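You operate a simulated robot arm through the tools that you are given. There is no shell and no other tool. Be economical: measure what you need, move in short steps, check, and stop when the job is done.

You are at the controls of a simulated two-armed robot. One attempt, no reset.

TASK
Wipe up the spill on the top of the crate table with the blue cloth and put it back.

Only the result counts: the job must be done as asked and must still hold three seconds after the hand-in. Knocking over, shifting, dropping, spilling or breaking anything else fails it. Flat cloth is picked up by pressing the open fingertips on it (5 to 10 N) and closing them slowly along it; thin cloth reads only 2 to 8 mm in the jaws.

THE ROBOT
Two 6-joint arms with two-finger parallel grippers on one trunk, on a base that drives. Base frame: it is fixed to the floor where the robot stands at the start and does not move with it; the origin is under the middle of the robot, x ahead of it, y to its left, z up; the surface under the hand at the start is at about z = 0.86. Lengths are in m, angles in rad, forces in N, time in s.
The left shoulder is at the start at [-0.107, 0.177, 0.71], the right one opposite. With the tool pointing down near the work surface each hand reaches from about 0.1 to 0.64 m from the robot's upright axis, wherever it stands, measured 20 degrees to its own side. Payload 1.57 kg a hand.
Tool frame (each hand has its own): the origin (TCP) lies between the finger pads and is the grasp point; the fingertips stand 0.03 m ahead of it; z points along the fingers, y is the line along which they close. Largest opening 0.08 m; finger width 0.017, thickness 0.012; the body of the gripper, 0.04 by 0.082 m, starts 0.08 m behind the TCP.
Orientation is that of the tool frame in the base frame, as [roll, pitch, yaw] about the fixed x, y, z axes, in that order (R = Rz(yaw) Ry(pitch) Rx(roll)). With the fingers straight down and closing along the base's y, the tool's x points along the base's -x, its y along +y and its z along -z.

THE INTERFACE
- The arms move only by the tool jog_arm. It takes "left_plan", "right_plan" or both (then of equal length, played together; a hand with none holds still); each is a list of rows, each a list of 7 numbers: the shift along the tool's x, y, z in m, then the turn, a rotation vector about the tool's x, y, z in rad, then the opening, from 0 (shut) to 1 (fully open). In form: [[tx, ty, tz, rx, ry, rz, hand], ...]. A call has 1 to 10 rows; each row shifts and turns the commanded pose from where the row before left it, along the tool's axes as they then stand. A row lasts 0.2 s, in which the tool goes at most 0.05 m and 0.15 rad; a call with a longer step from one row to the next is refused whole, and so is a gripper value outside its range. Where a pose cannot be reached the arm comes as near as it can. A force on the tool above 40 N (or 10 N above the force at the start of the call, whichever is more), or a blocked arm, ends the call early, and 0.2 s more pass. Each finger travels about 0.072 m/s and halts on what it meets, pressing with about 26 N; the grip force reading is that of the motor and also rises with nothing between the fingers. The clock runs only during rows and for 0.2 s after the last one: add rows that do not move to give the fingers time. It gives the time, the measured TCP pose, the force on the tool (base axes), the opening and the grip force at its end, in the units of the frame above (readings bear some noise), with the torque about the TCP (base axes, N m) and any sound that the robot's microphone picked up, and new pictures: "pictures" is both (left out), scene, wrist or none (wrist: the cameras of the hands that moved).
- Cameras (640 x 400 px; columns grow to the right, rows downward): "scene" is now at [0.0518, -0.0128, 1.4428]; the picture's right is [-0.18, -0.98, 0.00], its down [-0.61, 0.11, -0.78] and it looks along [0.77, -0.14, -0.62] (base axes); focal length 296 px, centre (320, 200). "left" rides on the left gripper at [0.072, 0.007, -0.122] in its tool frame; the picture's right is [-0.09, 1.00, 0.00], its down [-0.84, -0.08, -0.54] and it looks along [-0.54, -0.05, 0.84] (tool axes); focal length 238 px, centre (320, 200). "right" rides on the right gripper at [0.072, -0.007, -0.122] in its tool frame; the picture's right is [0.09, 1.00, 0.00], its down [-0.84, 0.08, -0.54] and it looks along [-0.54, 0.05, 0.84] (tool axes); focal length 238 px, centre (320, 200). There is no depth. A picture from a camera that has moved, and an enlarged one, comes with that camera's place and axes in the base frame and with its lens.
- move_column(by): slides the trunk up (or, below 0, down) by that many m; the arms and the scene camera ride with it, the base frame stays. It gives what a move gives, with no picture.
- roll_base(legs): drives the robot by 1 to 6 legs, each [ahead, left, turn to the left] in m, m and rad, along the robot's own axes; the way and the turn of a leg run together, so that a leg with both is an arc; at most 1.5 m and 3.142 rad a leg. The arms and the cameras ride along, it lands a little off, and it stops where it bumps. It gives what a move gives, and a new picture of the scene camera.
- pan_tilt(pan, tilt): turns the head with the scene camera to pan (to the left, within 2.496 rad either way) and tilt (down, from -0.506 to 1.204), counted from straight ahead of the robot. It gives what a move gives, and a new picture of the scene camera.
- close_up(camera, box): a new picture of the part [left, top, right, bottom] of that camera's present view, enlarged. It takes no simulated time.
- hand_in(): hands the job in; it is judged then, once.

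Work in short steps. Places have to be worked out from the pictures, the camera data and where the tool is seen: move nearer, look again, correct. Check each grasp and each placing, and mend what went wrong. You have 120 turns and 260 pictures in all, those below and enlarged ones among them. Open the grippers and draw the arms clear of the work before you hand the job in, unless the task says otherwise; then end with one line.

The tools are called after "Call:" by a JSON object that holds its "fn" and its "kwargs". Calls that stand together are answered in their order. jog_arm: Moves the arms, as the interface text tells. Its arguments: {"type":"object","properties":{"left_plan":{"type":"array","items":{"type":"array","items":{"type":"number"}}},"right_plan":{"type":"array","items":{"type":"array","items":{"type":"number"}}},"pictures":{"type":"string","enum":["both","scene","wrist","none"]}},"required":[]} The other tools are called the same way: move_column (by) slides the trunk up or down; roll_base (legs) drives the base; pan_tilt (pan, tilt) turns the head that bears the scene camera; close_up (camera, box) takes an enlarged picture of a part of a camera's view; hand_in () hands the job in.

At the start:

```text
t: 0.0
left_tcp_pos: [0.4744, 0.1577, 1.0493]
left_orientation: [3.141, 0.0, 3.141]
left_ft_force: [0.6, 0.7, 0.3]
left_ft_torque: [-0.03, -0.03, 0.01]
left_opening: 0.0802
left_gripper_force: 0.0
right_tcp_pos: [0.5041, -0.1879, 1.0498]
right_orientation: [-3.141, 0.001, 3.141]
right_ft_force: [-0.2, -0.2, -0.5]
right_ft_torque: [-0.03, 0.03, 0.03]
right_opening: 0.0798
right_gripper_force: 0.0
trunk travel left (down, up): [-0.15, 0.178]
robot x, y, heading: [-0.0, -0.0002, -0.002]
head pan, tilt: [-0.18, 0.672]
```

scene: 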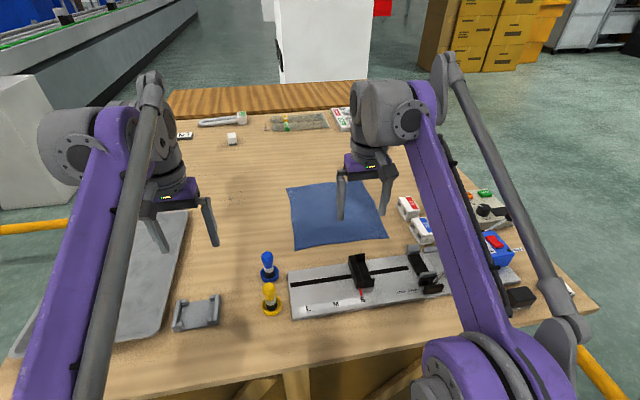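
right: 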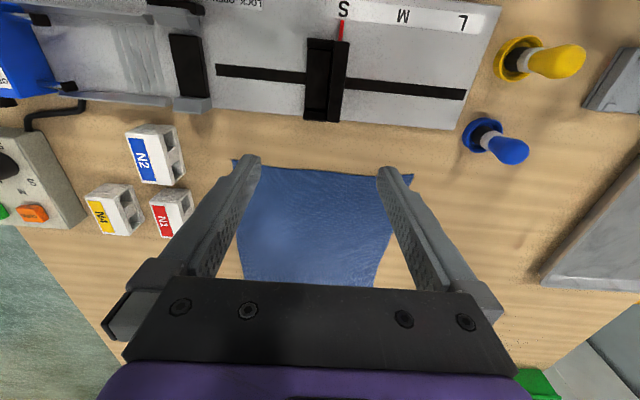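
left: 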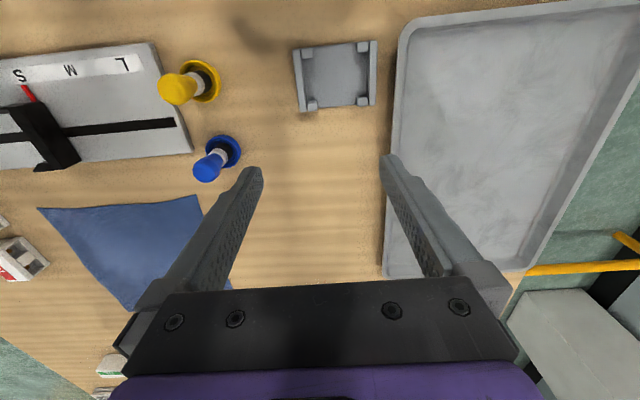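

I see a blue cloth on the table ahead, but no obvious spill. I'll enlarge parts of the view and look around.

Call:
{"fn": "close_up", "kwargs": {"camera": "scene", "box": [160, 70, 420, 240]}}

Call:
{"fn": "close_up", "kwargs": {"camera": "scene", "box": [380, 120, 620, 320]}}

Call:
{"fn": "pan_tilt", "kwargs": {"pan": -1.2, "tilt": 0.5}}

Call:
{"fn": "pan_tilt", "kwargs": {"pan": 1.0, "tilt": 0.5}}

```text
2.35 times, centred on (290, 155) of scene
camera zoom: at [0.0518, -0.0128, 1.4428], right [-0.18, -0.98, 0.0], down [-0.61, 0.11, -0.78], along [0.77, -0.14, -0.62], focal length 696 px, centre (391, 306)
```

zoom: 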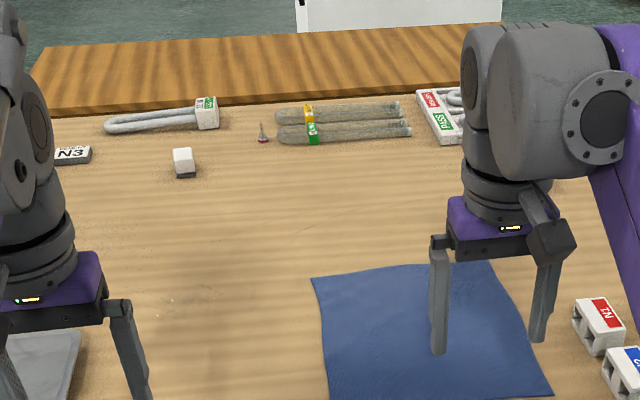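

```text
2.00 times, centred on (500, 220) of scene
camera zoom: at [0.0518, -0.0128, 1.4428], right [-0.18, -0.98, 0.0], down [-0.61, 0.11, -0.78], along [0.77, -0.14, -0.62], focal length 591 px, centre (-40, 160)
```

zoom: 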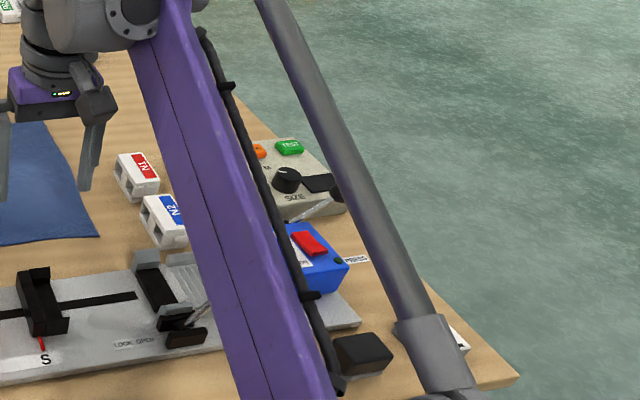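

```text
t: 1.3
left_tcp_pos: [0.4743, 0.1559, 1.0504]
left_orientation: [3.141, 0.0, -3.141]
left_ft_force: [0.1, 0.4, -0.1]
left_ft_torque: [0.02, -0.01, 0.0]
left_opening: 0.08
left_gripper_force: 0.1
right_tcp_pos: [0.5038, -0.1874, 1.0504]
right_orientation: [-3.141, 0.001, -3.142]
right_ft_force: [-0.7, -0.3, 0.7]
right_ft_torque: [0.02, 0.03, 0.05]
right_opening: 0.0802
right_gripper_force: 0.1
trunk travel left (down, up): [-0.15, 0.178]
robot x, y, heading: [-0.0006, -0.0005, 0.002]
head pan, tilt: [-1.201, 0.499]
camera scene: at [0.0001, -0.0823, 1.4581], right [-0.93, -0.36, 0.0], down [-0.17, 0.45, -0.88], along [0.32, -0.82, -0.48], focal length 296 px, centre (320, 200)
```

scene: 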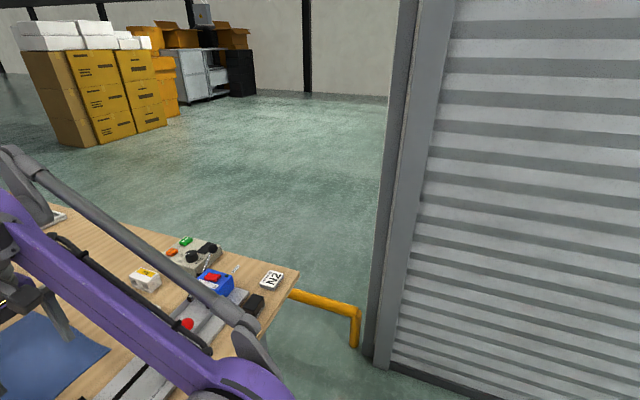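

```text
t: 3.4
left_tcp_pos: [0.474, 0.1559, 1.0493]
left_orientation: [-3.14, 0.001, 3.141]
left_ft_force: [0.1, -0.7, 0.2]
left_ft_torque: [0.03, -0.01, -0.04]
left_opening: 0.08
left_gripper_force: 0.0
right_tcp_pos: [0.5046, -0.1871, 1.0493]
right_orientation: [3.141, 0.001, -3.142]
right_ft_force: [0.5, -0.7, 0.2]
right_ft_torque: [0.01, 0.03, 0.01]
right_opening: 0.0797
right_gripper_force: 0.1
trunk travel left (down, up): [-0.15, 0.178]
robot x, y, heading: [0.0013, 0.0, -0.001]
head pan, tilt: [1.0, 0.499]
camera scene: at [0.0164, 0.079, 1.4581], right [0.84, -0.54, 0.0], down [-0.26, -0.4, -0.88], along [0.47, 0.74, -0.48], focal length 296 px, centre (320, 200)
```

scene: 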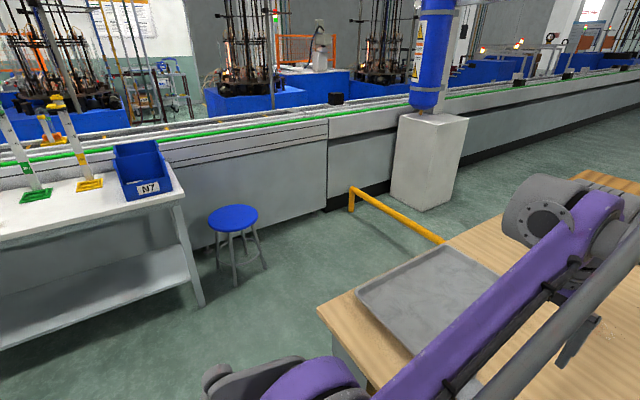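

No spill yet. I'll look ahead at the horizon and behind.

Call:
{"fn": "pan_tilt", "kwargs": {"pan": 0.0, "tilt": 0.3}}

Call:
{"fn": "pan_tilt", "kwargs": {"pan": 2.2, "tilt": 0.4}}

Call:
{"fn": "pan_tilt", "kwargs": {"pan": -2.4, "tilt": 0.4}}

Call:
{"fn": "pan_tilt", "kwargs": {"pan": 0.3, "tilt": 0.9}}

```text
t: 4.6
left_tcp_pos: [0.4736, 0.1564, 1.0491]
left_orientation: [3.141, 0.001, 3.141]
left_ft_force: [0.1, 0.4, 0.7]
left_ft_torque: [0.01, 0.0, 0.03]
left_opening: 0.0799
left_gripper_force: 0.0
right_tcp_pos: [0.5022, -0.1871, 1.0501]
right_orientation: [3.141, 0.0, -3.141]
right_ft_force: [-0.5, -0.4, -0.3]
right_ft_torque: [-0.02, 0.0, 0.01]
right_opening: 0.0799
right_gripper_force: 0.1
trunk travel left (down, up): [-0.15, 0.178]
robot x, y, heading: [-0.0017, 0.0005, 0.006]
head pan, tilt: [0.0, 0.3]
camera scene: at [0.0605, 0.0026, 1.4765], right [0.0, -1.0, 0.0], down [-0.3, 0.0, -0.96], along [0.96, 0.0, -0.3], focal length 296 px, centre (320, 200)
```

scene: 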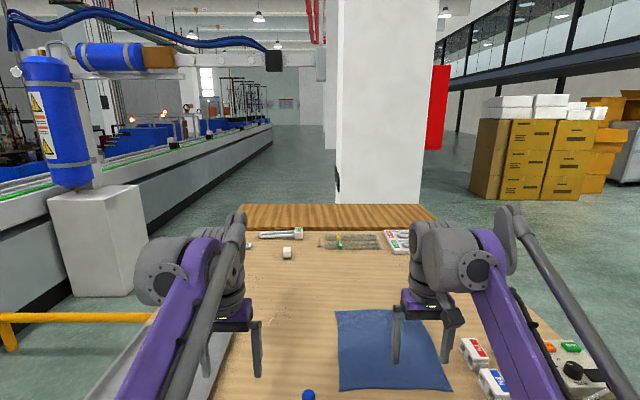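

```text
t: 6.7
left_tcp_pos: [0.4734, 0.158, 1.0506]
left_orientation: [3.14, -0.001, -3.141]
left_ft_force: [-0.2, 0.0, 0.3]
left_ft_torque: [0.02, 0.01, 0.0]
left_opening: 0.0799
left_gripper_force: 0.1
right_tcp_pos: [0.5042, -0.1869, 1.0493]
right_orientation: [-3.14, -0.001, -3.141]
right_ft_force: [-0.2, 0.7, 0.0]
right_ft_torque: [-0.01, 0.02, 0.01]
right_opening: 0.0801
right_gripper_force: 0.1
trunk travel left (down, up): [-0.15, 0.178]
robot x, y, heading: [-0.0023, 0.0012, 0.004]
head pan, tilt: [2.201, 0.4]
camera scene: at [-0.0874, 0.0774, 1.4673], right [0.81, 0.59, 0.0], down [0.23, -0.31, -0.92], along [-0.54, 0.74, -0.39], focal length 296 px, centre (320, 200)
```

scene: 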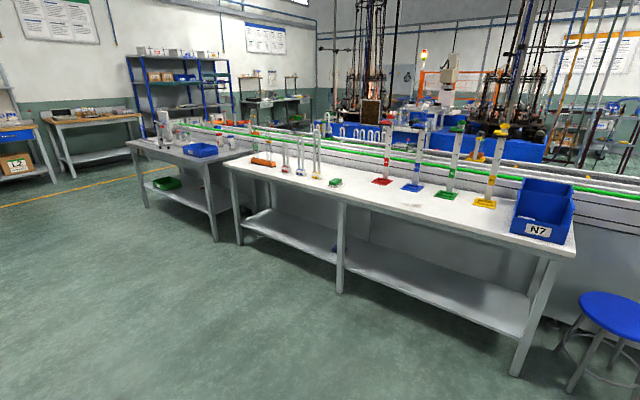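

```text
t: 10.4
left_tcp_pos: [0.4749, 0.1572, 1.0506]
left_orientation: [-3.141, 0.001, -3.142]
left_ft_force: [0.6, 0.0, 0.4]
left_ft_torque: [0.03, 0.01, 0.0]
left_opening: 0.08
left_gripper_force: 0.0
right_tcp_pos: [0.503, -0.1877, 1.0504]
right_orientation: [-3.141, -0.001, -3.141]
right_ft_force: [0.0, 0.1, 0.9]
right_ft_torque: [0.0, -0.01, -0.02]
right_opening: 0.0802
right_gripper_force: 0.1
trunk travel left (down, up): [-0.15, 0.178]
robot x, y, heading: [0.0046, -0.0009, -0.002]
head pan, tilt: [-2.4, 0.4]
camera scene: at [-0.1011, -0.0601, 1.4673], right [-0.68, 0.74, 0.0], down [0.29, 0.26, -0.92], along [-0.68, -0.62, -0.39], focal length 296 px, centre (320, 200)
```

scene: 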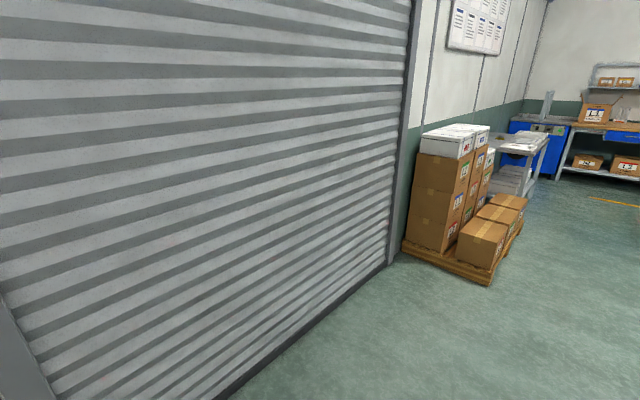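

```text
t: 12.8
left_tcp_pos: [0.4734, 0.1568, 1.0507]
left_orientation: [3.141, -0.001, -3.141]
left_ft_force: [-0.6, 0.0, 0.9]
left_ft_torque: [0.03, 0.01, 0.02]
left_opening: 0.0798
left_gripper_force: 0.1
right_tcp_pos: [0.5045, -0.1864, 1.0496]
right_orientation: [3.141, 0.001, 3.141]
right_ft_force: [0.3, 0.4, -1.0]
right_ft_torque: [0.02, 0.0, 0.01]
right_opening: 0.08
right_gripper_force: 0.1
trunk travel left (down, up): [-0.15, 0.178]
robot x, y, heading: [-0.0007, 0.0015, 0.002]
head pan, tilt: [0.3, 0.901]
camera scene: at [0.0393, 0.0248, 1.4243], right [0.3, -0.96, 0.0], down [-0.75, -0.23, -0.62], along [0.59, 0.18, -0.78], focal length 296 px, centre (320, 200)
```

scene: 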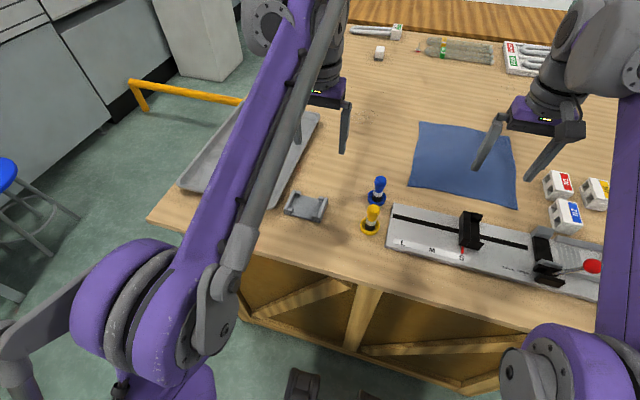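

The table stands on a crate, so the spill is on this one. There were faint specks left of the cloth; enlarging that area.

Call:
{"fn": "close_up", "kwargs": {"camera": "scene", "box": [320, 60, 440, 135]}}

Call:
{"fn": "close_up", "kwargs": {"camera": "scene", "box": [420, 30, 580, 130]}}

Call:
{"fn": "close_up", "kwargs": {"camera": "scene", "box": [290, 120, 450, 220]}}

```text
5.33 times, centred on (380, 98) of scene
camera zoom: at [0.0393, 0.0248, 1.4243], right [0.3, -0.96, 0.0], down [-0.75, -0.23, -0.62], along [0.59, 0.18, -0.78], focal length 1577 px, centre (0, 747)
```

zoom: 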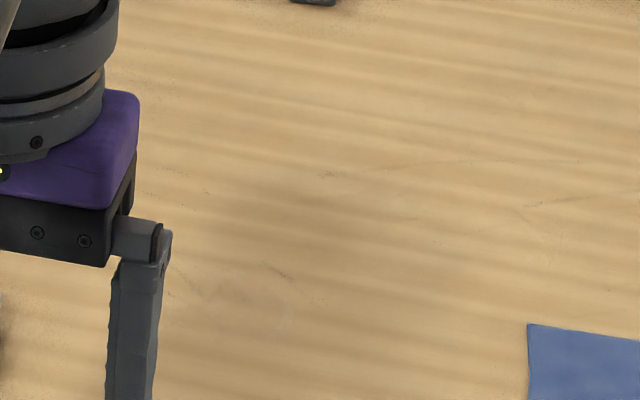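

```text
4.00 times, centred on (500, 80) of scene
camera zoom: at [0.0393, 0.0248, 1.4243], right [0.3, -0.96, 0.0], down [-0.75, -0.23, -0.62], along [0.59, 0.18, -0.78], focal length 1183 px, centre (-400, 680)
```

zoom: 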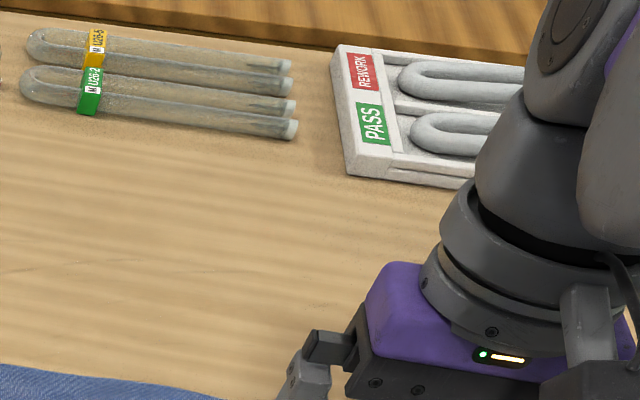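

```text
4.00 times, centred on (370, 170) of scene
camera zoom: at [0.0393, 0.0248, 1.4243], right [0.3, -0.96, 0.0], down [-0.75, -0.23, -0.62], along [0.59, 0.18, -0.78], focal length 1183 px, centre (120, 320)
```

zoom: 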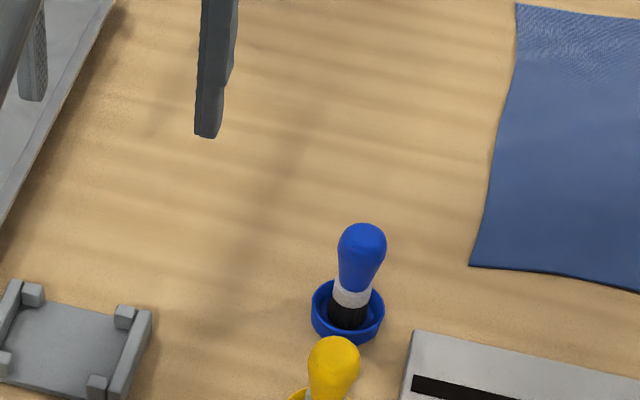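

A faint glint sits around (0.84, 0.10). I'll view it from other angles and check how near the base can come to the table.

Call:
{"fn": "pan_tilt", "kwargs": {"pan": -0.1, "tilt": 0.6}}

Call:
{"fn": "close_up", "kwargs": {"camera": "scene", "box": [210, 110, 340, 200]}}

Call:
{"fn": "pan_tilt", "kwargs": {"pan": 0.0, "tilt": 1.2}}

```text
t: 13.6
left_tcp_pos: [0.4749, 0.1575, 1.0509]
left_orientation: [3.141, 0.0, 3.141]
left_ft_force: [-0.3, 0.3, 0.5]
left_ft_torque: [0.0, -0.01, -0.03]
left_opening: 0.0799
left_gripper_force: 0.2
right_tcp_pos: [0.5042, -0.1877, 1.0487]
right_orientation: [-3.141, 0.001, -3.141]
right_ft_force: [0.7, -0.8, 0.4]
right_ft_torque: [-0.01, -0.01, -0.02]
right_opening: 0.0803
right_gripper_force: 0.1
trunk travel left (down, up): [-0.15, 0.178]
robot x, y, heading: [-0.0032, 0.0013, 0.006]
head pan, tilt: [-0.099, 0.6]
camera scene: at [0.0551, -0.0062, 1.449], right [-0.1, -1.0, 0.0], down [-0.56, 0.06, -0.82], along [0.82, -0.08, -0.57], focal length 296 px, centre (320, 200)
```

scene: 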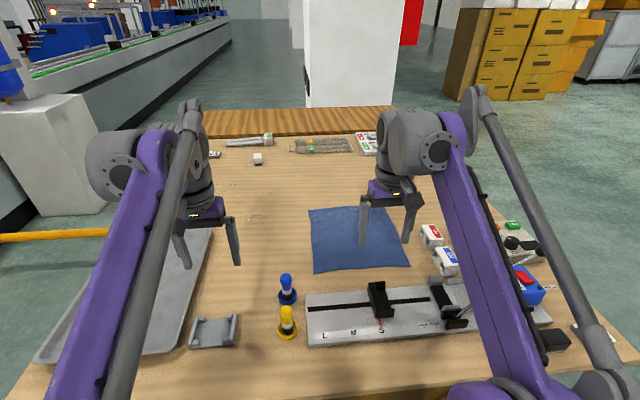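

```text
4.44 times, centred on (275, 155) of scene
camera zoom: at [0.0551, -0.0062, 1.449], right [-0.1, -1.0, 0.0], down [-0.56, 0.06, -0.82], along [0.82, -0.08, -0.57], focal length 1314 px, centre (520, 400)
```

zoom: 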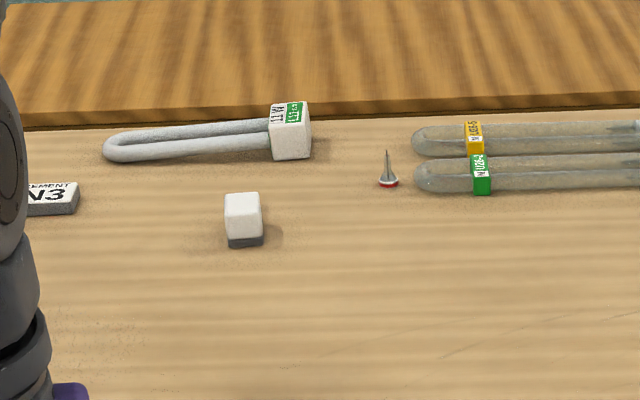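

```text
t: 14.6
left_tcp_pos: [0.4742, 0.1577, 1.0496]
left_orientation: [3.141, 0.0, 3.141]
left_ft_force: [-0.3, -0.4, -0.4]
left_ft_torque: [0.02, 0.01, 0.04]
left_opening: 0.0801
left_gripper_force: 0.0
right_tcp_pos: [0.5056, -0.1866, 1.0502]
right_orientation: [-3.141, -0.001, -3.141]
right_ft_force: [-1.1, 0.0, 0.2]
right_ft_torque: [-0.01, 0.0, 0.01]
right_opening: 0.0801
right_gripper_force: 0.0
trunk travel left (down, up): [-0.15, 0.178]
robot x, y, heading: [0.0013, 0.0004, -0.002]
head pan, tilt: [0.0, 1.201]
camera scene: at [0.0231, 0.0025, 1.4045], right [0.0, -1.0, 0.0], down [-0.93, 0.0, -0.36], along [0.36, 0.0, -0.93], focal length 296 px, centre (320, 200)
```

scene: 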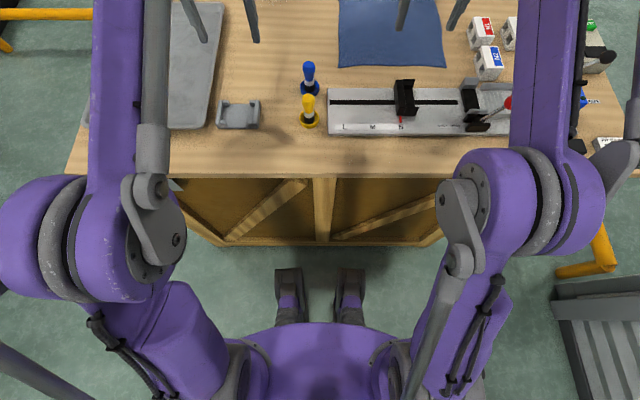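

The near table edge is ~0.32, the feet have about 0.12 m of clearance. I'll bring the left hand forward for a close wrist-camera look at the suspected spill.

Call:
{"fn": "jog_arm", "kwargs": {"left_plan": [[-0.045, -0.015, 0, 0, 0, 0, 1], [-0.045, -0.015, 0, 0, 0, 0, 1], [-0.045, -0.015, 0, 0, 0, 0, 1], [0, 0, 0, 0, 0, 0, 1]], "pictures": "wrist"}}

Call:
{"fn": "pan_tilt", "kwargs": {"pan": 0.0, "tilt": 0.6}}

```text
t: 15.6
left_tcp_pos: [0.5501, 0.1211, 1.0217]
left_orientation: [3.141, -0.002, -3.141]
left_ft_force: [-0.5, 1.4, -0.3]
left_ft_torque: [-0.01, -0.01, -0.04]
left_opening: 0.0799
left_gripper_force: 0.0
left hand out of reach, approached as far as the arm can: row 2, 3
right_tcp_pos: [0.5026, -0.1867, 1.0516]
right_orientation: [3.14, 0.001, 3.14]
right_ft_force: [0.3, -0.3, 0.0]
right_ft_torque: [-0.03, 0.0, 0.03]
right_opening: 0.0801
right_gripper_force: 0.0
trunk travel left (down, up): [-0.15, 0.178]
robot x, y, heading: [0.001, 0.0022, 0.0]
head pan, tilt: [0.0, 1.201]
camera left: at [0.4786, 0.1277, 1.1434], right [0.09, 1.0, 0.0], down [0.84, -0.08, 0.54], along [0.54, -0.05, -0.84], focal length 238 px, centre (320, 200)
```

left: 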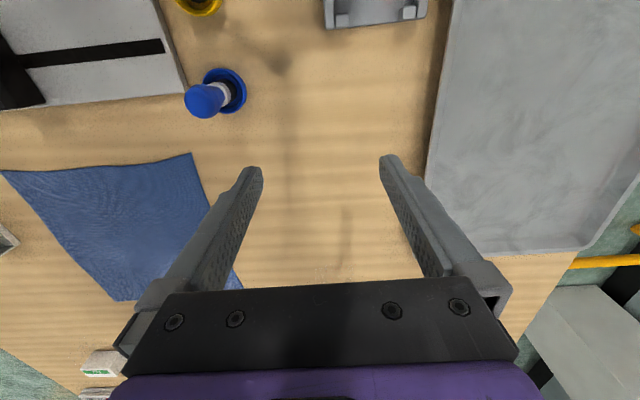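

```text
t: 16.6
left_tcp_pos: [0.55, 0.121, 1.0214]
left_orientation: [-3.139, 0.0, 3.141]
left_ft_force: [0.3, -0.4, 0.3]
left_ft_torque: [-0.01, -0.02, 0.03]
left_opening: 0.08
left_gripper_force: 0.2
right_tcp_pos: [0.5035, -0.1872, 1.0488]
right_orientation: [-3.141, 0.0, -3.141]
right_ft_force: [0.9, 0.2, -0.4]
right_ft_torque: [-0.02, -0.01, 0.02]
right_opening: 0.0801
right_gripper_force: 0.0
trunk travel left (down, up): [-0.15, 0.178]
robot x, y, heading: [-0.0022, 0.0007, 0.003]
head pan, tilt: [0.0, 0.6]
camera scene: at [0.0556, 0.0025, 1.449], right [0.0, -1.0, 0.0], down [-0.57, 0.0, -0.82], along [0.82, 0.0, -0.57], focal length 296 px, centre (320, 200)
```

scene: 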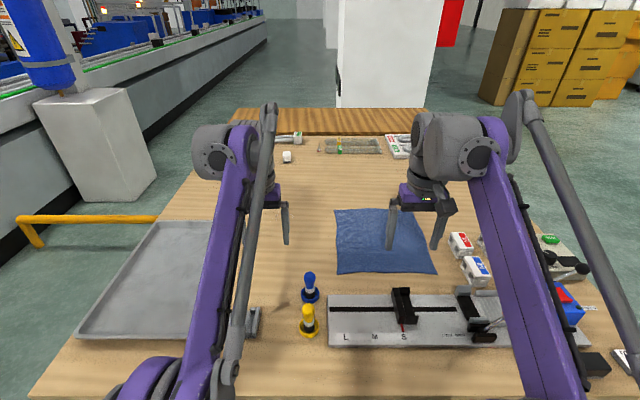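

Zooming the wrist view near the fingers where there is a faint streak.

Call:
{"fn": "close_up", "kwargs": {"camera": "left", "box": [200, 150, 440, 300]}}

Call:
{"fn": "close_up", "kwargs": {"camera": "scene", "box": [270, 140, 400, 220]}}

Call:
{"fn": "close_up", "kwargs": {"camera": "scene", "box": [180, 130, 310, 230]}}

```text
2.67 times, centred on (320, 225) of left
camera zoom: at [0.4788, 0.1277, 1.1435], right [0.09, 1.0, 0.0], down [0.84, -0.08, 0.54], along [0.54, -0.05, -0.84], focal length 636 px, centre (320, 133)
```

zoom: 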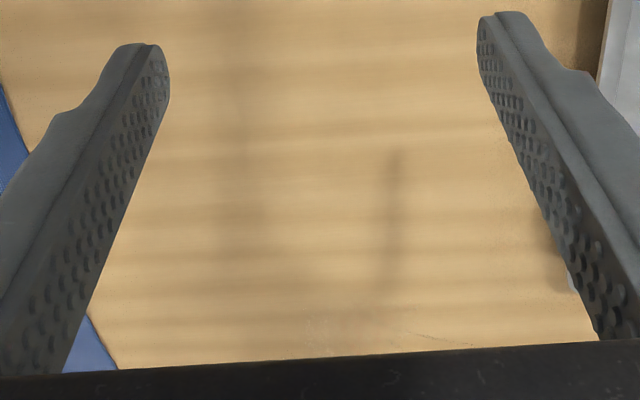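

```text
4.92 times, centred on (335, 180) of scene
camera zoom: at [0.0556, 0.0025, 1.449], right [0.0, -1.0, 0.0], down [-0.57, 0.0, -0.82], along [0.82, 0.0, -0.57], focal length 1456 px, centre (246, 298)
```

zoom: 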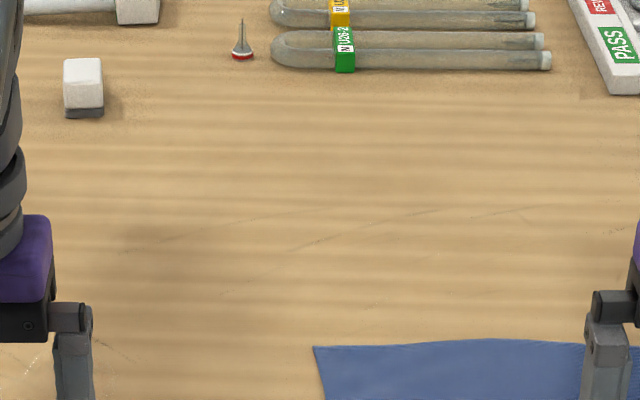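

```text
4.00 times, centred on (245, 180) of scene
camera zoom: at [0.0556, 0.0025, 1.449], right [0.0, -1.0, 0.0], down [-0.57, 0.0, -0.82], along [0.82, 0.0, -0.57], focal length 1183 px, centre (620, 280)
```

zoom: 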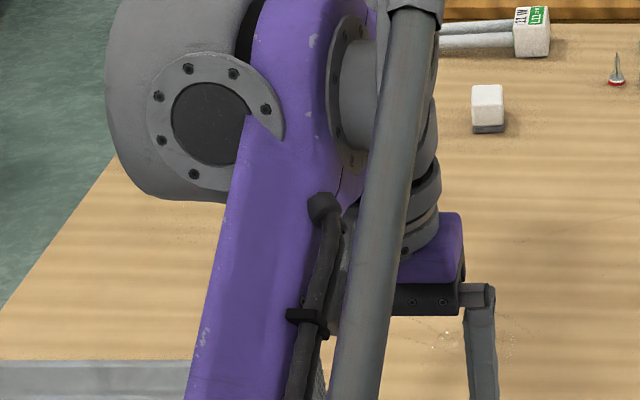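

Something faintly glittering near (0.81, 0.12). I'll pull the left hand aside, drive forward a little and raise the trunk to see the table from above.

Call:
{"fn": "jog_arm", "kwargs": {"left_plan": [[0.04, 0.04, -0.01, 0, 0, 0, 1], [0.04, 0.04, -0.01, 0, 0, 0, 1], [0.03, 0.04, -0.01, 0, 0, 0, 1], [0.03, 0.04, 0, 0, 0, 0, 1], [0, 0, 0, 0, 0, 0, 1]], "pictures": "none"}}

Call:
{"fn": "move_column", "kwargs": {"by": 0.15}}

Call:
{"fn": "roll_base", "kwargs": {"legs": [[0.08, 0, 0]]}}

Call:
{"fn": "pan_tilt", "kwargs": {"pan": 0.15, "tilt": 0.85}}

Call:
{"fn": "close_up", "kwargs": {"camera": "scene", "box": [220, 40, 460, 190]}}

```text
refused: row 1 steps farther than a row can; nothing moved
```

```text
t: 18.4
left_tcp_pos: [0.5513, 0.1225, 1.1714]
left_orientation: [-3.141, 0.0, 3.141]
left_ft_force: [0.0, 0.4, -0.7]
left_ft_torque: [0.0, -0.03, -0.02]
left_opening: 0.0801
left_gripper_force: 0.1
right_tcp_pos: [0.5025, -0.1879, 1.1996]
right_orientation: [3.141, 0.0, 3.14]
right_ft_force: [0.6, 0.7, -0.3]
right_ft_torque: [0.02, -0.01, -0.03]
right_opening: 0.0803
right_gripper_force: 0.0
trunk travel left (down, up): [-0.3, 0.028]
robot x, y, heading: [0.0003, 0.0025, -0.008]
head pan, tilt: [0.0, 0.6]
```

```text
t: 19.6
left_tcp_pos: [0.608, 0.1217, 1.1727]
left_orientation: [-3.141, 0.001, -3.141]
left_ft_force: [-0.5, -0.6, 0.0]
left_ft_torque: [0.03, -0.06, -0.03]
left_opening: 0.0801
left_gripper_force: 0.1
right_tcp_pos: [0.5608, -0.1876, 1.2006]
right_orientation: [3.141, 0.003, -3.14]
right_ft_force: [-0.3, 0.2, -0.3]
right_ft_torque: [0.01, -0.06, 0.03]
right_opening: 0.08
right_gripper_force: 0.0
trunk travel left (down, up): [-0.3, 0.028]
robot x, y, heading: [0.0618, -0.0001, 0.002]
head pan, tilt: [0.0, 0.6]
stopped in leg 1: the robot was blocked; the commanded pose is now the measured one
camera scene: at [0.1018, 0.0025, 1.602], right [0.0, -1.0, 0.0], down [-0.56, 0.0, -0.83], along [0.83, 0.0, -0.56], focal length 296 px, centre (320, 200)
```

scene: 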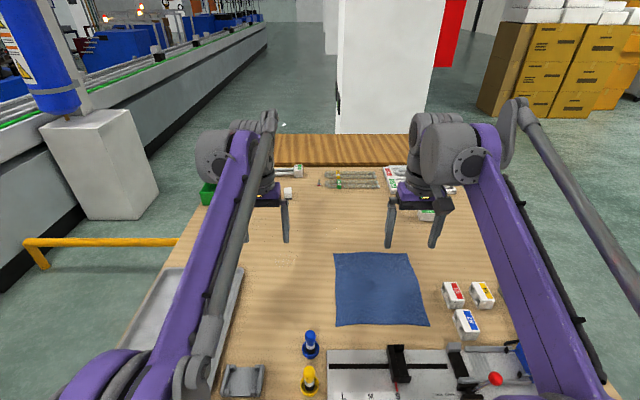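

```text
t: 20.4
left_tcp_pos: [0.6115, 0.1215, 1.1715]
left_orientation: [3.141, 0.0, 3.14]
left_ft_force: [0.1, -0.3, 0.3]
left_ft_torque: [0.01, 0.04, 0.01]
left_opening: 0.0801
left_gripper_force: 0.0
right_tcp_pos: [0.5647, -0.1878, 1.1981]
right_orientation: [-3.141, 0.0, -3.141]
right_ft_force: [0.5, -0.1, 0.2]
right_ft_torque: [-0.02, 0.02, -0.02]
right_opening: 0.08
right_gripper_force: 0.0
trunk travel left (down, up): [-0.3, 0.028]
robot x, y, heading: [0.0586, -0.0021, 0.002]
head pan, tilt: [0.15, 0.85]
camera scene: at [0.0952, 0.0142, 1.5811], right [0.15, -0.99, 0.0], down [-0.74, -0.11, -0.66], along [0.65, 0.1, -0.75], focal length 296 px, centre (320, 200)
```

scene: 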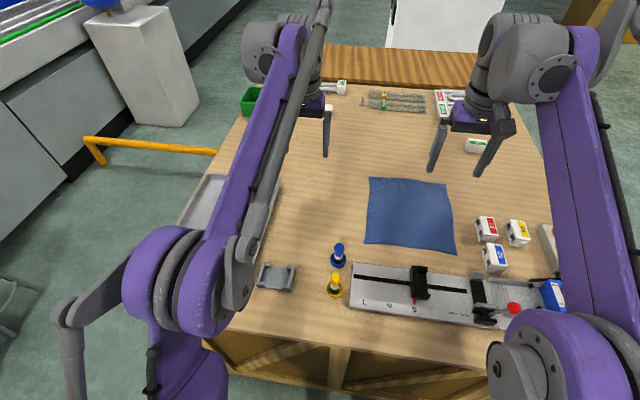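

```text
2.67 times, centred on (340, 115) of scene
camera zoom: at [0.0952, 0.0142, 1.5811], right [0.15, -0.99, 0.0], down [-0.74, -0.11, -0.66], along [0.65, 0.1, -0.75], focal length 788 px, centre (267, 427)
```

zoom: 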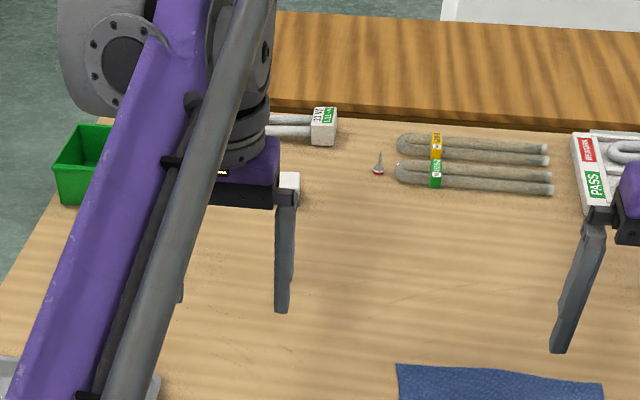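

Blocked at x≈0.06. The ring again appears near (0.83, 0.12). I move the left arm aside for a clear view.

Call:
{"fn": "jog_arm", "kwargs": {"left_plan": [[0.03, 0.035, 0, 0, 0, 0, 1], [0.03, 0.035, 0, 0, 0, 0, 1], [0.03, 0.035, 0, 0, 0, 0, 1], [0.03, 0.035, 0, 0, 0, 0, 1], [0.03, 0.035, 0, 0, 0, 0, 1], [0.03, 0.035, 0, 0, 0, 0, 1], [0, 0, 0, 0, 0, 0, 1]], "pictures": "scene"}}

Call:
{"fn": "close_up", "kwargs": {"camera": "scene", "box": [200, 90, 380, 250]}}

```text
t: 22.0
left_tcp_pos: [0.4321, 0.3317, 1.1715]
left_orientation: [3.141, -0.001, 3.14]
left_ft_force: [0.7, 0.1, -0.3]
left_ft_torque: [-0.01, 0.02, 0.02]
left_opening: 0.0802
left_gripper_force: 0.2
right_tcp_pos: [0.5642, -0.1882, 1.1987]
right_orientation: [-3.141, 0.0, -3.141]
right_ft_force: [0.2, -0.1, 0.8]
right_ft_torque: [0.0, 0.03, -0.01]
right_opening: 0.0798
right_gripper_force: 0.1
trunk travel left (down, up): [-0.3, 0.028]
robot x, y, heading: [0.0601, -0.0007, -0.003]
head pan, tilt: [0.15, 0.85]
camera scene: at [0.0952, 0.0138, 1.5811], right [0.15, -0.99, 0.0], down [-0.74, -0.11, -0.66], along [0.65, 0.1, -0.75], focal length 296 px, centre (320, 200)
```

scene: 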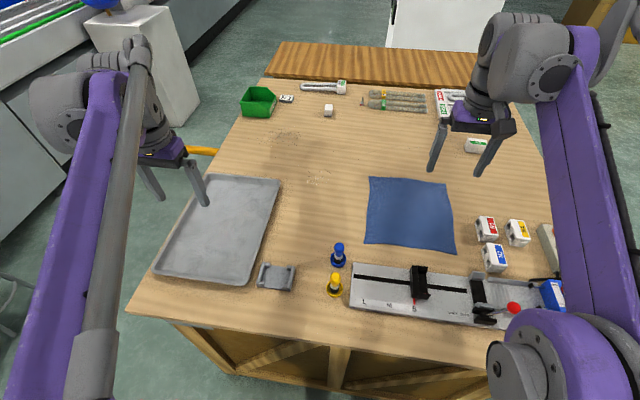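

```text
2.50 times, centred on (290, 170) of scene
camera zoom: at [0.0952, 0.0138, 1.5811], right [0.15, -0.99, 0.0], down [-0.74, -0.11, -0.66], along [0.65, 0.1, -0.75], focal length 739 px, centre (395, 275)
```

zoom: 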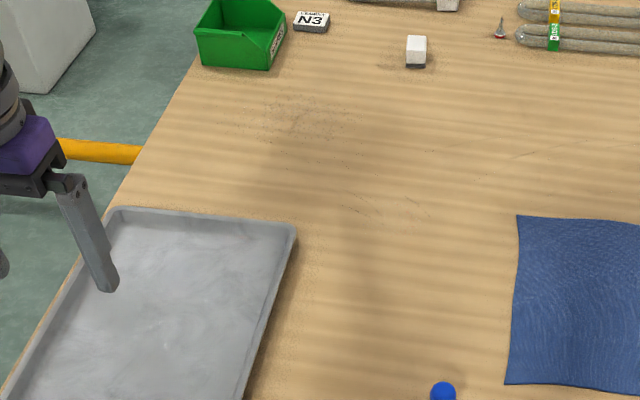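

Two candidate marks: brown speckles and pale specks. Zooming each.

Call:
{"fn": "close_up", "kwargs": {"camera": "scene", "box": [250, 115, 330, 165]}}

Call:
{"fn": "close_up", "kwargs": {"camera": "scene", "box": [280, 150, 360, 200]}}

Call:
{"fn": "close_up", "kwargs": {"camera": "scene", "box": [330, 100, 470, 187]}}

```text
8.00 times, centred on (290, 140) of scene
camera zoom: at [0.0952, 0.0138, 1.5811], right [0.15, -0.99, 0.0], down [-0.74, -0.11, -0.66], along [0.65, 0.1, -0.75], focal length 2365 px, centre (560, 680)
```

zoom: 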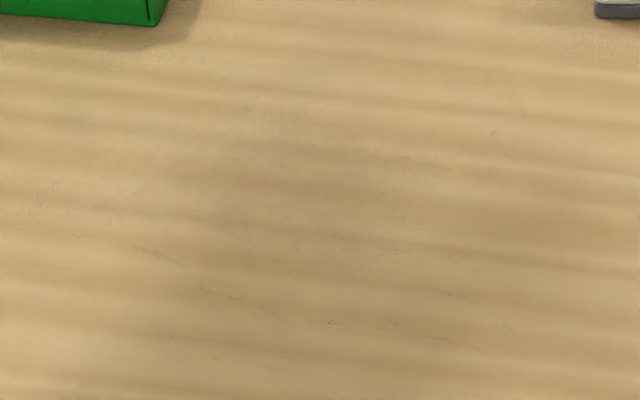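

```text
8.00 times, centred on (320, 175) of scene
camera zoom: at [0.0952, 0.0138, 1.5811], right [0.15, -0.99, 0.0], down [-0.74, -0.11, -0.66], along [0.65, 0.1, -0.75], focal length 2365 px, centre (320, 400)
```

zoom: 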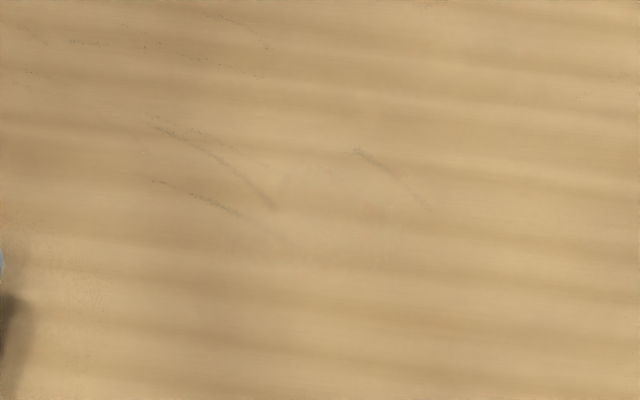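

```text
4.57 times, centred on (400, 144) of scene
camera zoom: at [0.0952, 0.0138, 1.5811], right [0.15, -0.99, 0.0], down [-0.74, -0.11, -0.66], along [0.65, 0.1, -0.75], focal length 1352 px, centre (-46, 458)
```

zoom: 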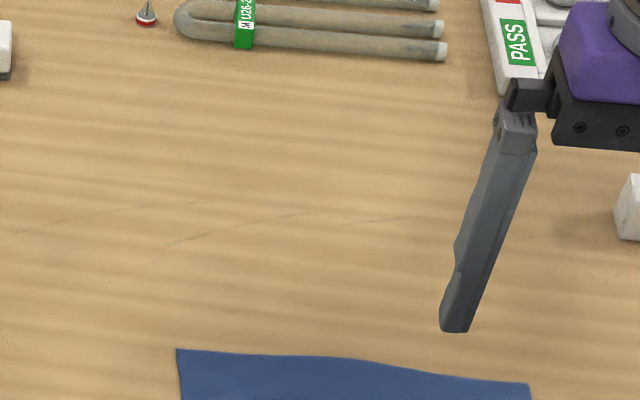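

A faint transparent film with pale glints near (0.83, 0.12); I go back with the left hand to where its wrist camera centres on that spot.

Call:
{"fn": "jog_arm", "kwargs": {"left_plan": [[-0.03, -0.035, 0, 0, 0, 0, 1], [-0.03, -0.035, 0, 0, 0, 0, 1], [-0.03, -0.035, 0, 0, 0, 0, 1], [-0.03, -0.035, 0, 0, 0, 0, 1], [-0.03, -0.035, 0, 0, 0, 0, 1], [-0.03, -0.035, 0, 0, 0, 0, 1], [0, 0, 0, 0, 0, 0, 1]], "pictures": "wrist"}}

Call:
{"fn": "close_up", "kwargs": {"camera": "left", "box": [220, 110, 420, 235]}}

```text
t: 23.6
left_tcp_pos: [0.6119, 0.1224, 1.1711]
left_orientation: [3.141, 0.001, 3.141]
left_ft_force: [-0.4, 0.5, -0.2]
left_ft_torque: [0.01, 0.0, -0.02]
left_opening: 0.0802
left_gripper_force: 0.1
right_tcp_pos: [0.5628, -0.1861, 1.2006]
right_orientation: [3.142, 0.0, -3.141]
right_ft_force: [-0.1, -0.2, -0.1]
right_ft_torque: [-0.01, -0.01, 0.0]
right_opening: 0.0797
right_gripper_force: 0.1
trunk travel left (down, up): [-0.3, 0.028]
robot x, y, heading: [0.0578, -0.0005, 0.003]
head pan, tilt: [0.15, 0.85]
camera left: at [0.5413, 0.1286, 1.2931], right [0.09, 1.0, 0.0], down [0.84, -0.08, 0.54], along [0.54, -0.05, -0.84], focal length 238 px, centre (320, 200)
```

left: 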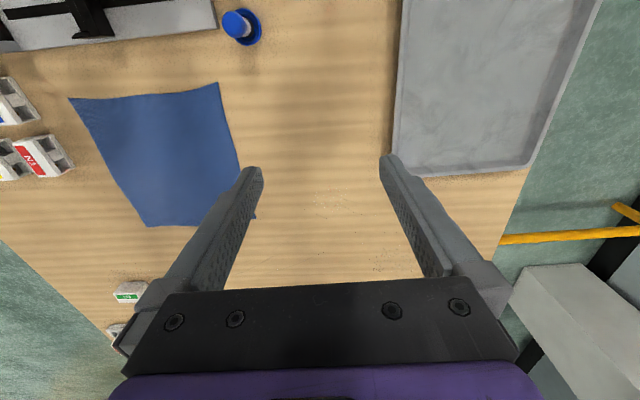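

```text
3.20 times, centred on (320, 172) of left
camera zoom: at [0.5413, 0.1286, 1.2931], right [0.09, 1.0, 0.0], down [0.84, -0.08, 0.54], along [0.54, -0.05, -0.84], focal length 763 px, centre (320, 288)
```

zoom: 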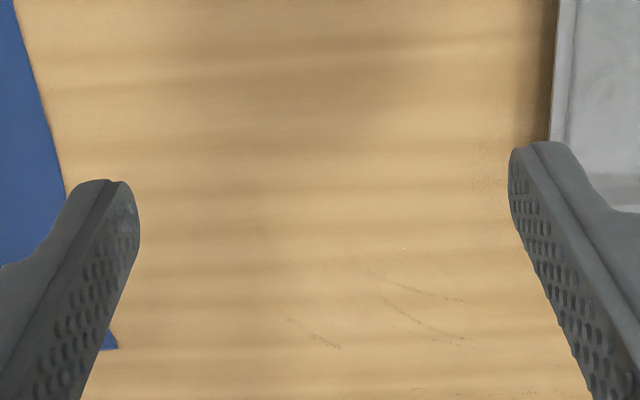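

The film is barely visible from above; I'll check at a flatter angle with the arm aside.

Call:
{"fn": "jog_arm", "kwargs": {"left_plan": [[0.03, 0.035, 0, 0, 0, 0, 1], [0.03, 0.035, 0, 0, 0, 0, 1], [0.03, 0.035, 0, 0, 0, 0, 1], [0.03, 0.035, 0, 0, 0, 0, 1], [0.03, 0.035, 0, 0, 0, 0, 1], [0.03, 0.035, 0, 0, 0, 0, 1], [0, 0, 0, 0, 0, 0, 1]], "pictures": "none"}}

Call:
{"fn": "move_column", "kwargs": {"by": -0.15}}

Call:
{"fn": "pan_tilt", "kwargs": {"pan": 0.15, "tilt": 0.55}}

Call:
{"fn": "close_up", "kwargs": {"camera": "scene", "box": [240, 120, 400, 220]}}

Call:
{"fn": "close_up", "kwargs": {"camera": "scene", "box": [240, 170, 400, 270]}}

```text
t: 25.2
left_tcp_pos: [0.4343, 0.3325, 1.1702]
left_orientation: [-3.141, 0.0, -3.141]
left_ft_force: [-0.7, -0.4, 0.9]
left_ft_torque: [-0.01, 0.0, -0.01]
left_opening: 0.0798
left_gripper_force: 0.1
right_tcp_pos: [0.5638, -0.1885, 1.1997]
right_orientation: [-3.142, 0.001, 3.141]
right_ft_force: [0.5, 0.4, -0.1]
right_ft_torque: [0.0, 0.0, -0.03]
right_opening: 0.08
right_gripper_force: 0.1
trunk travel left (down, up): [-0.3, 0.028]
robot x, y, heading: [0.061, -0.0015, -0.0]
head pan, tilt: [0.15, 0.85]
```

```text
t: 26.9
left_tcp_pos: [0.4314, 0.331, 1.0197]
left_orientation: [-3.14, 0.0, 3.141]
left_ft_force: [0.2, -1.0, 0.2]
left_ft_torque: [0.03, 0.0, -0.01]
left_opening: 0.0799
left_gripper_force: 0.0
right_tcp_pos: [0.5643, -0.1875, 1.049]
right_orientation: [-3.141, -0.001, -3.141]
right_ft_force: [-0.1, -0.6, -0.3]
right_ft_torque: [0.03, 0.02, -0.01]
right_opening: 0.0799
right_gripper_force: 0.1
trunk travel left (down, up): [-0.15, 0.178]
robot x, y, heading: [0.0604, -0.0027, -0.001]
head pan, tilt: [0.15, 0.85]
```

```text
t: 27.7
left_tcp_pos: [0.4319, 0.3329, 1.0215]
left_orientation: [3.141, -0.002, -3.14]
left_ft_force: [-0.2, -0.2, -0.4]
left_ft_torque: [-0.01, -0.02, -0.02]
left_opening: 0.0802
left_gripper_force: 0.2
right_tcp_pos: [0.5634, -0.1875, 1.0497]
right_orientation: [3.141, 0.0, 3.14]
right_ft_force: [-0.2, -0.8, 0.7]
right_ft_torque: [0.01, -0.01, 0.01]
right_opening: 0.0799
right_gripper_force: 0.1
trunk travel left (down, up): [-0.15, 0.178]
robot x, y, heading: [0.0637, -0.0031, -0.005]
head pan, tilt: [0.15, 0.55]
camera scene: at [0.1152, 0.0159, 1.4535], right [0.15, -0.99, 0.0], down [-0.52, -0.08, -0.85], along [0.84, 0.13, -0.52], focal length 296 px, centre (320, 200)
```

scene: 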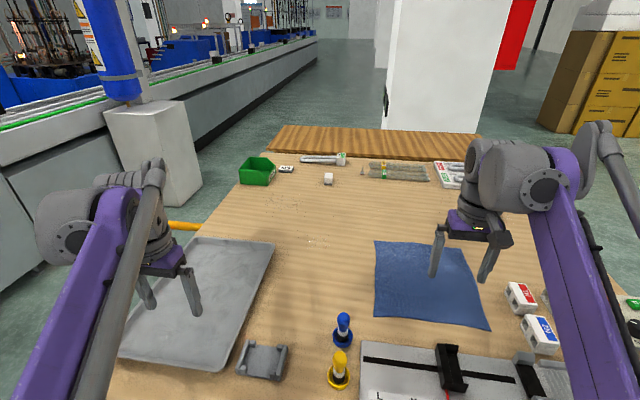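

```text
4.00 times, centred on (320, 170) of scene
camera zoom: at [0.1152, 0.0159, 1.4535], right [0.15, -0.99, 0.0], down [-0.52, -0.08, -0.85], along [0.84, 0.13, -0.52], focal length 1183 px, centre (320, 320)
```

zoom: 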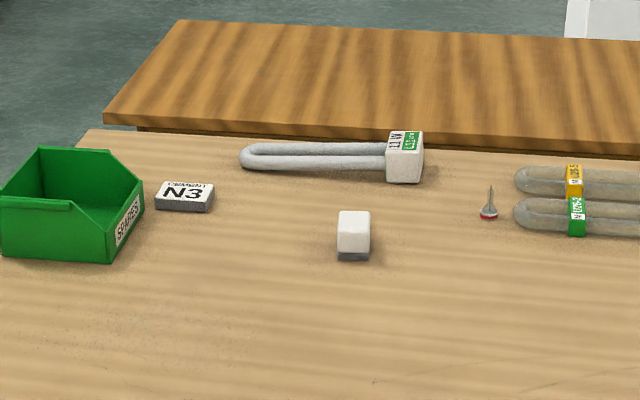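

```text
4.00 times, centred on (320, 220) of scene
camera zoom: at [0.1152, 0.0159, 1.4535], right [0.15, -0.99, 0.0], down [-0.52, -0.08, -0.85], along [0.84, 0.13, -0.52], focal length 1183 px, centre (320, 120)
```

zoom: 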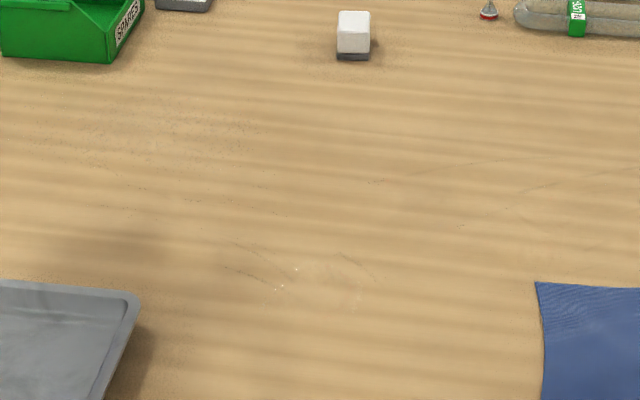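

Glints at the film confirm the spill: centre about (0.83, 0.125), radius ~0.05. Front reach is the issue; I raise the trunk fully and test how far the left hand reaches with the fingers tilted forward.

Call:
{"fn": "move_column", "kwargs": {"by": 0.175}}

Call:
{"fn": "jog_arm", "kwargs": {"left_plan": [[0, -0.042, 0, 0, -0.15, 0, 1], [0, -0.042, 0, 0, -0.15, 0, 1], [0, -0.042, 0, 0, -0.15, 0, 1], [0, -0.042, 0, 0, -0.15, 0, 1], [0, -0.042, 0, 0, -0.15, 0, 1], [0, 0, 0.049, 0, 0, 0, 1], [0, 0, 0.049, 0, 0, 0, 1], [0, 0, 0.049, 0, 0, 0, 1], [0, 0, 0.049, 0, 0, 0, 1], [0, 0, 0, 0, 0, 0, 1]], "pictures": "wrist"}}

```text
t: 29.7
left_tcp_pos: [0.4307, 0.3324, 1.1958]
left_orientation: [3.14, 0.001, -3.141]
left_ft_force: [-0.1, 0.1, 0.4]
left_ft_torque: [0.01, -0.01, 0.03]
left_opening: 0.0802
left_gripper_force: 0.1
right_tcp_pos: [0.5627, -0.1864, 1.2247]
right_orientation: [3.141, -0.001, -3.141]
right_ft_force: [-0.6, -0.2, -0.2]
right_ft_torque: [-0.05, 0.0, -0.01]
right_opening: 0.0797
right_gripper_force: 0.0
trunk travel left (down, up): [-0.325, 0.003]
robot x, y, heading: [0.0588, 0.0038, 0.0]
head pan, tilt: [0.15, 0.55]
```

```text
t: 31.9
left_tcp_pos: [0.5644, 0.122, 1.0517]
left_orientation: [3.141, 0.75, 3.141]
left_ft_force: [-0.4, -0.4, 0.1]
left_ft_torque: [-0.03, -0.02, 0.04]
left_opening: 0.08
left_gripper_force: 0.2
right_tcp_pos: [0.5618, -0.1869, 1.2244]
right_orientation: [-3.141, 0.002, 3.14]
right_ft_force: [0.5, -0.2, 0.4]
right_ft_torque: [0.03, -0.03, 0.0]
right_opening: 0.0798
right_gripper_force: 0.0
trunk travel left (down, up): [-0.325, 0.003]
robot x, y, heading: [0.0595, 0.001, -0.003]
head pan, tilt: [0.15, 0.55]
camera left: at [0.4287, 0.1283, 1.0922], right [0.07, 1.0, 0.06], down [0.24, -0.08, 0.97], along [0.97, -0.05, -0.25], focal length 238 px, centre (320, 200)
```

left: 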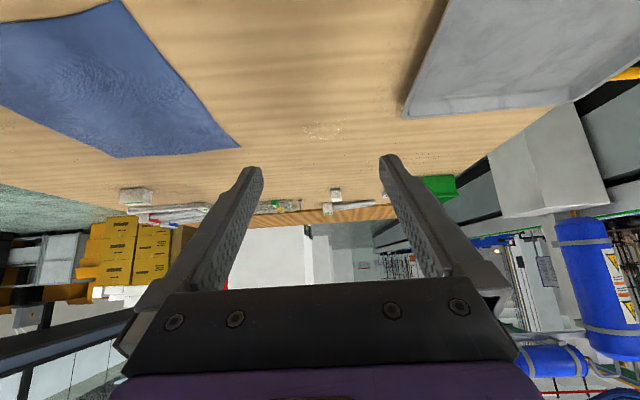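

The glints are clear here: spill at (0.82, 0.126). Zoom on it and then test the reach further forward.

Call:
{"fn": "close_up", "kwargs": {"camera": "left", "box": [240, 80, 400, 180]}}

Call:
{"fn": "jog_arm", "kwargs": {"left_plan": [[-0.0225, 0, 0.0346, 0, 0, 0, 1], [-0.0225, 0, 0.0346, 0, 0, 0, 1], [-0.0225, 0, 0.0346, 0, 0, 0, 1], [-0.0225, 0, 0.0346, 0, 0, 0, 1], [-0.0225, 0, 0.0346, 0, 0, 0, 1], [-0.0225, 0, 0.0346, 0, 0, 0, 1], [-0.0225, 0, 0.0346, 0, 0, 0, 1], [0, 0, 0, 0, 0, 0, 1]], "pictures": "scene"}}

```text
4.00 times, centred on (320, 130) of left
camera zoom: at [0.4287, 0.1283, 1.0922], right [0.07, 1.0, 0.06], down [0.24, -0.08, 0.97], along [0.97, -0.05, -0.25], focal length 953 px, centre (320, 480)
```

zoom: 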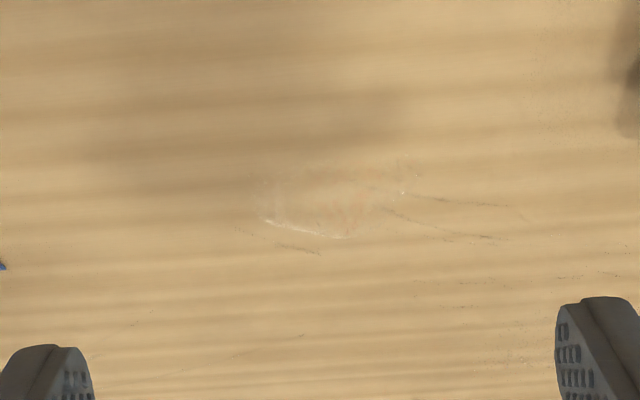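

```text
t: 33.7
left_tcp_pos: [0.8443, 0.1243, 0.9823]
left_orientation: [-3.141, 0.75, 3.142]
left_ft_force: [0.3, 0.2, -0.5]
left_ft_torque: [-0.02, -0.02, -0.03]
left_opening: 0.0801
left_gripper_force: 0.1
right_tcp_pos: [0.5631, -0.1881, 1.2241]
right_orientation: [3.141, 0.001, -3.141]
right_ft_force: [-0.4, 0.3, 0.2]
right_ft_torque: [0.0, 0.0, 0.03]
right_opening: 0.0801
right_gripper_force: 0.0
trunk travel left (down, up): [-0.325, 0.003]
robot x, y, heading: [0.0606, -0.0017, -0.002]
head pan, tilt: [0.15, 0.55]
camera scene: at [0.1033, 0.0158, 1.6316], right [0.15, -0.99, 0.0], down [-0.52, -0.08, -0.85], along [0.84, 0.13, -0.52], focal length 296 px, centre (320, 200)
```

scene: 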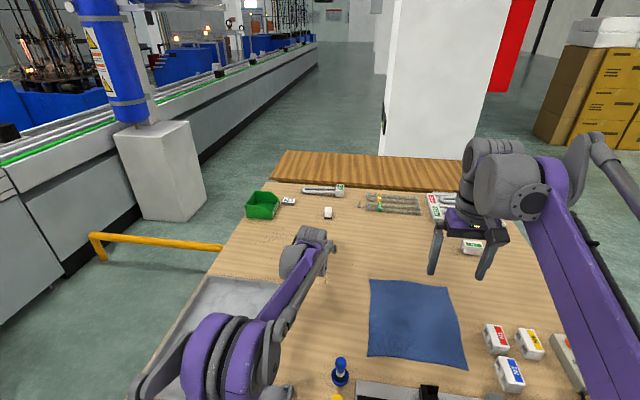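

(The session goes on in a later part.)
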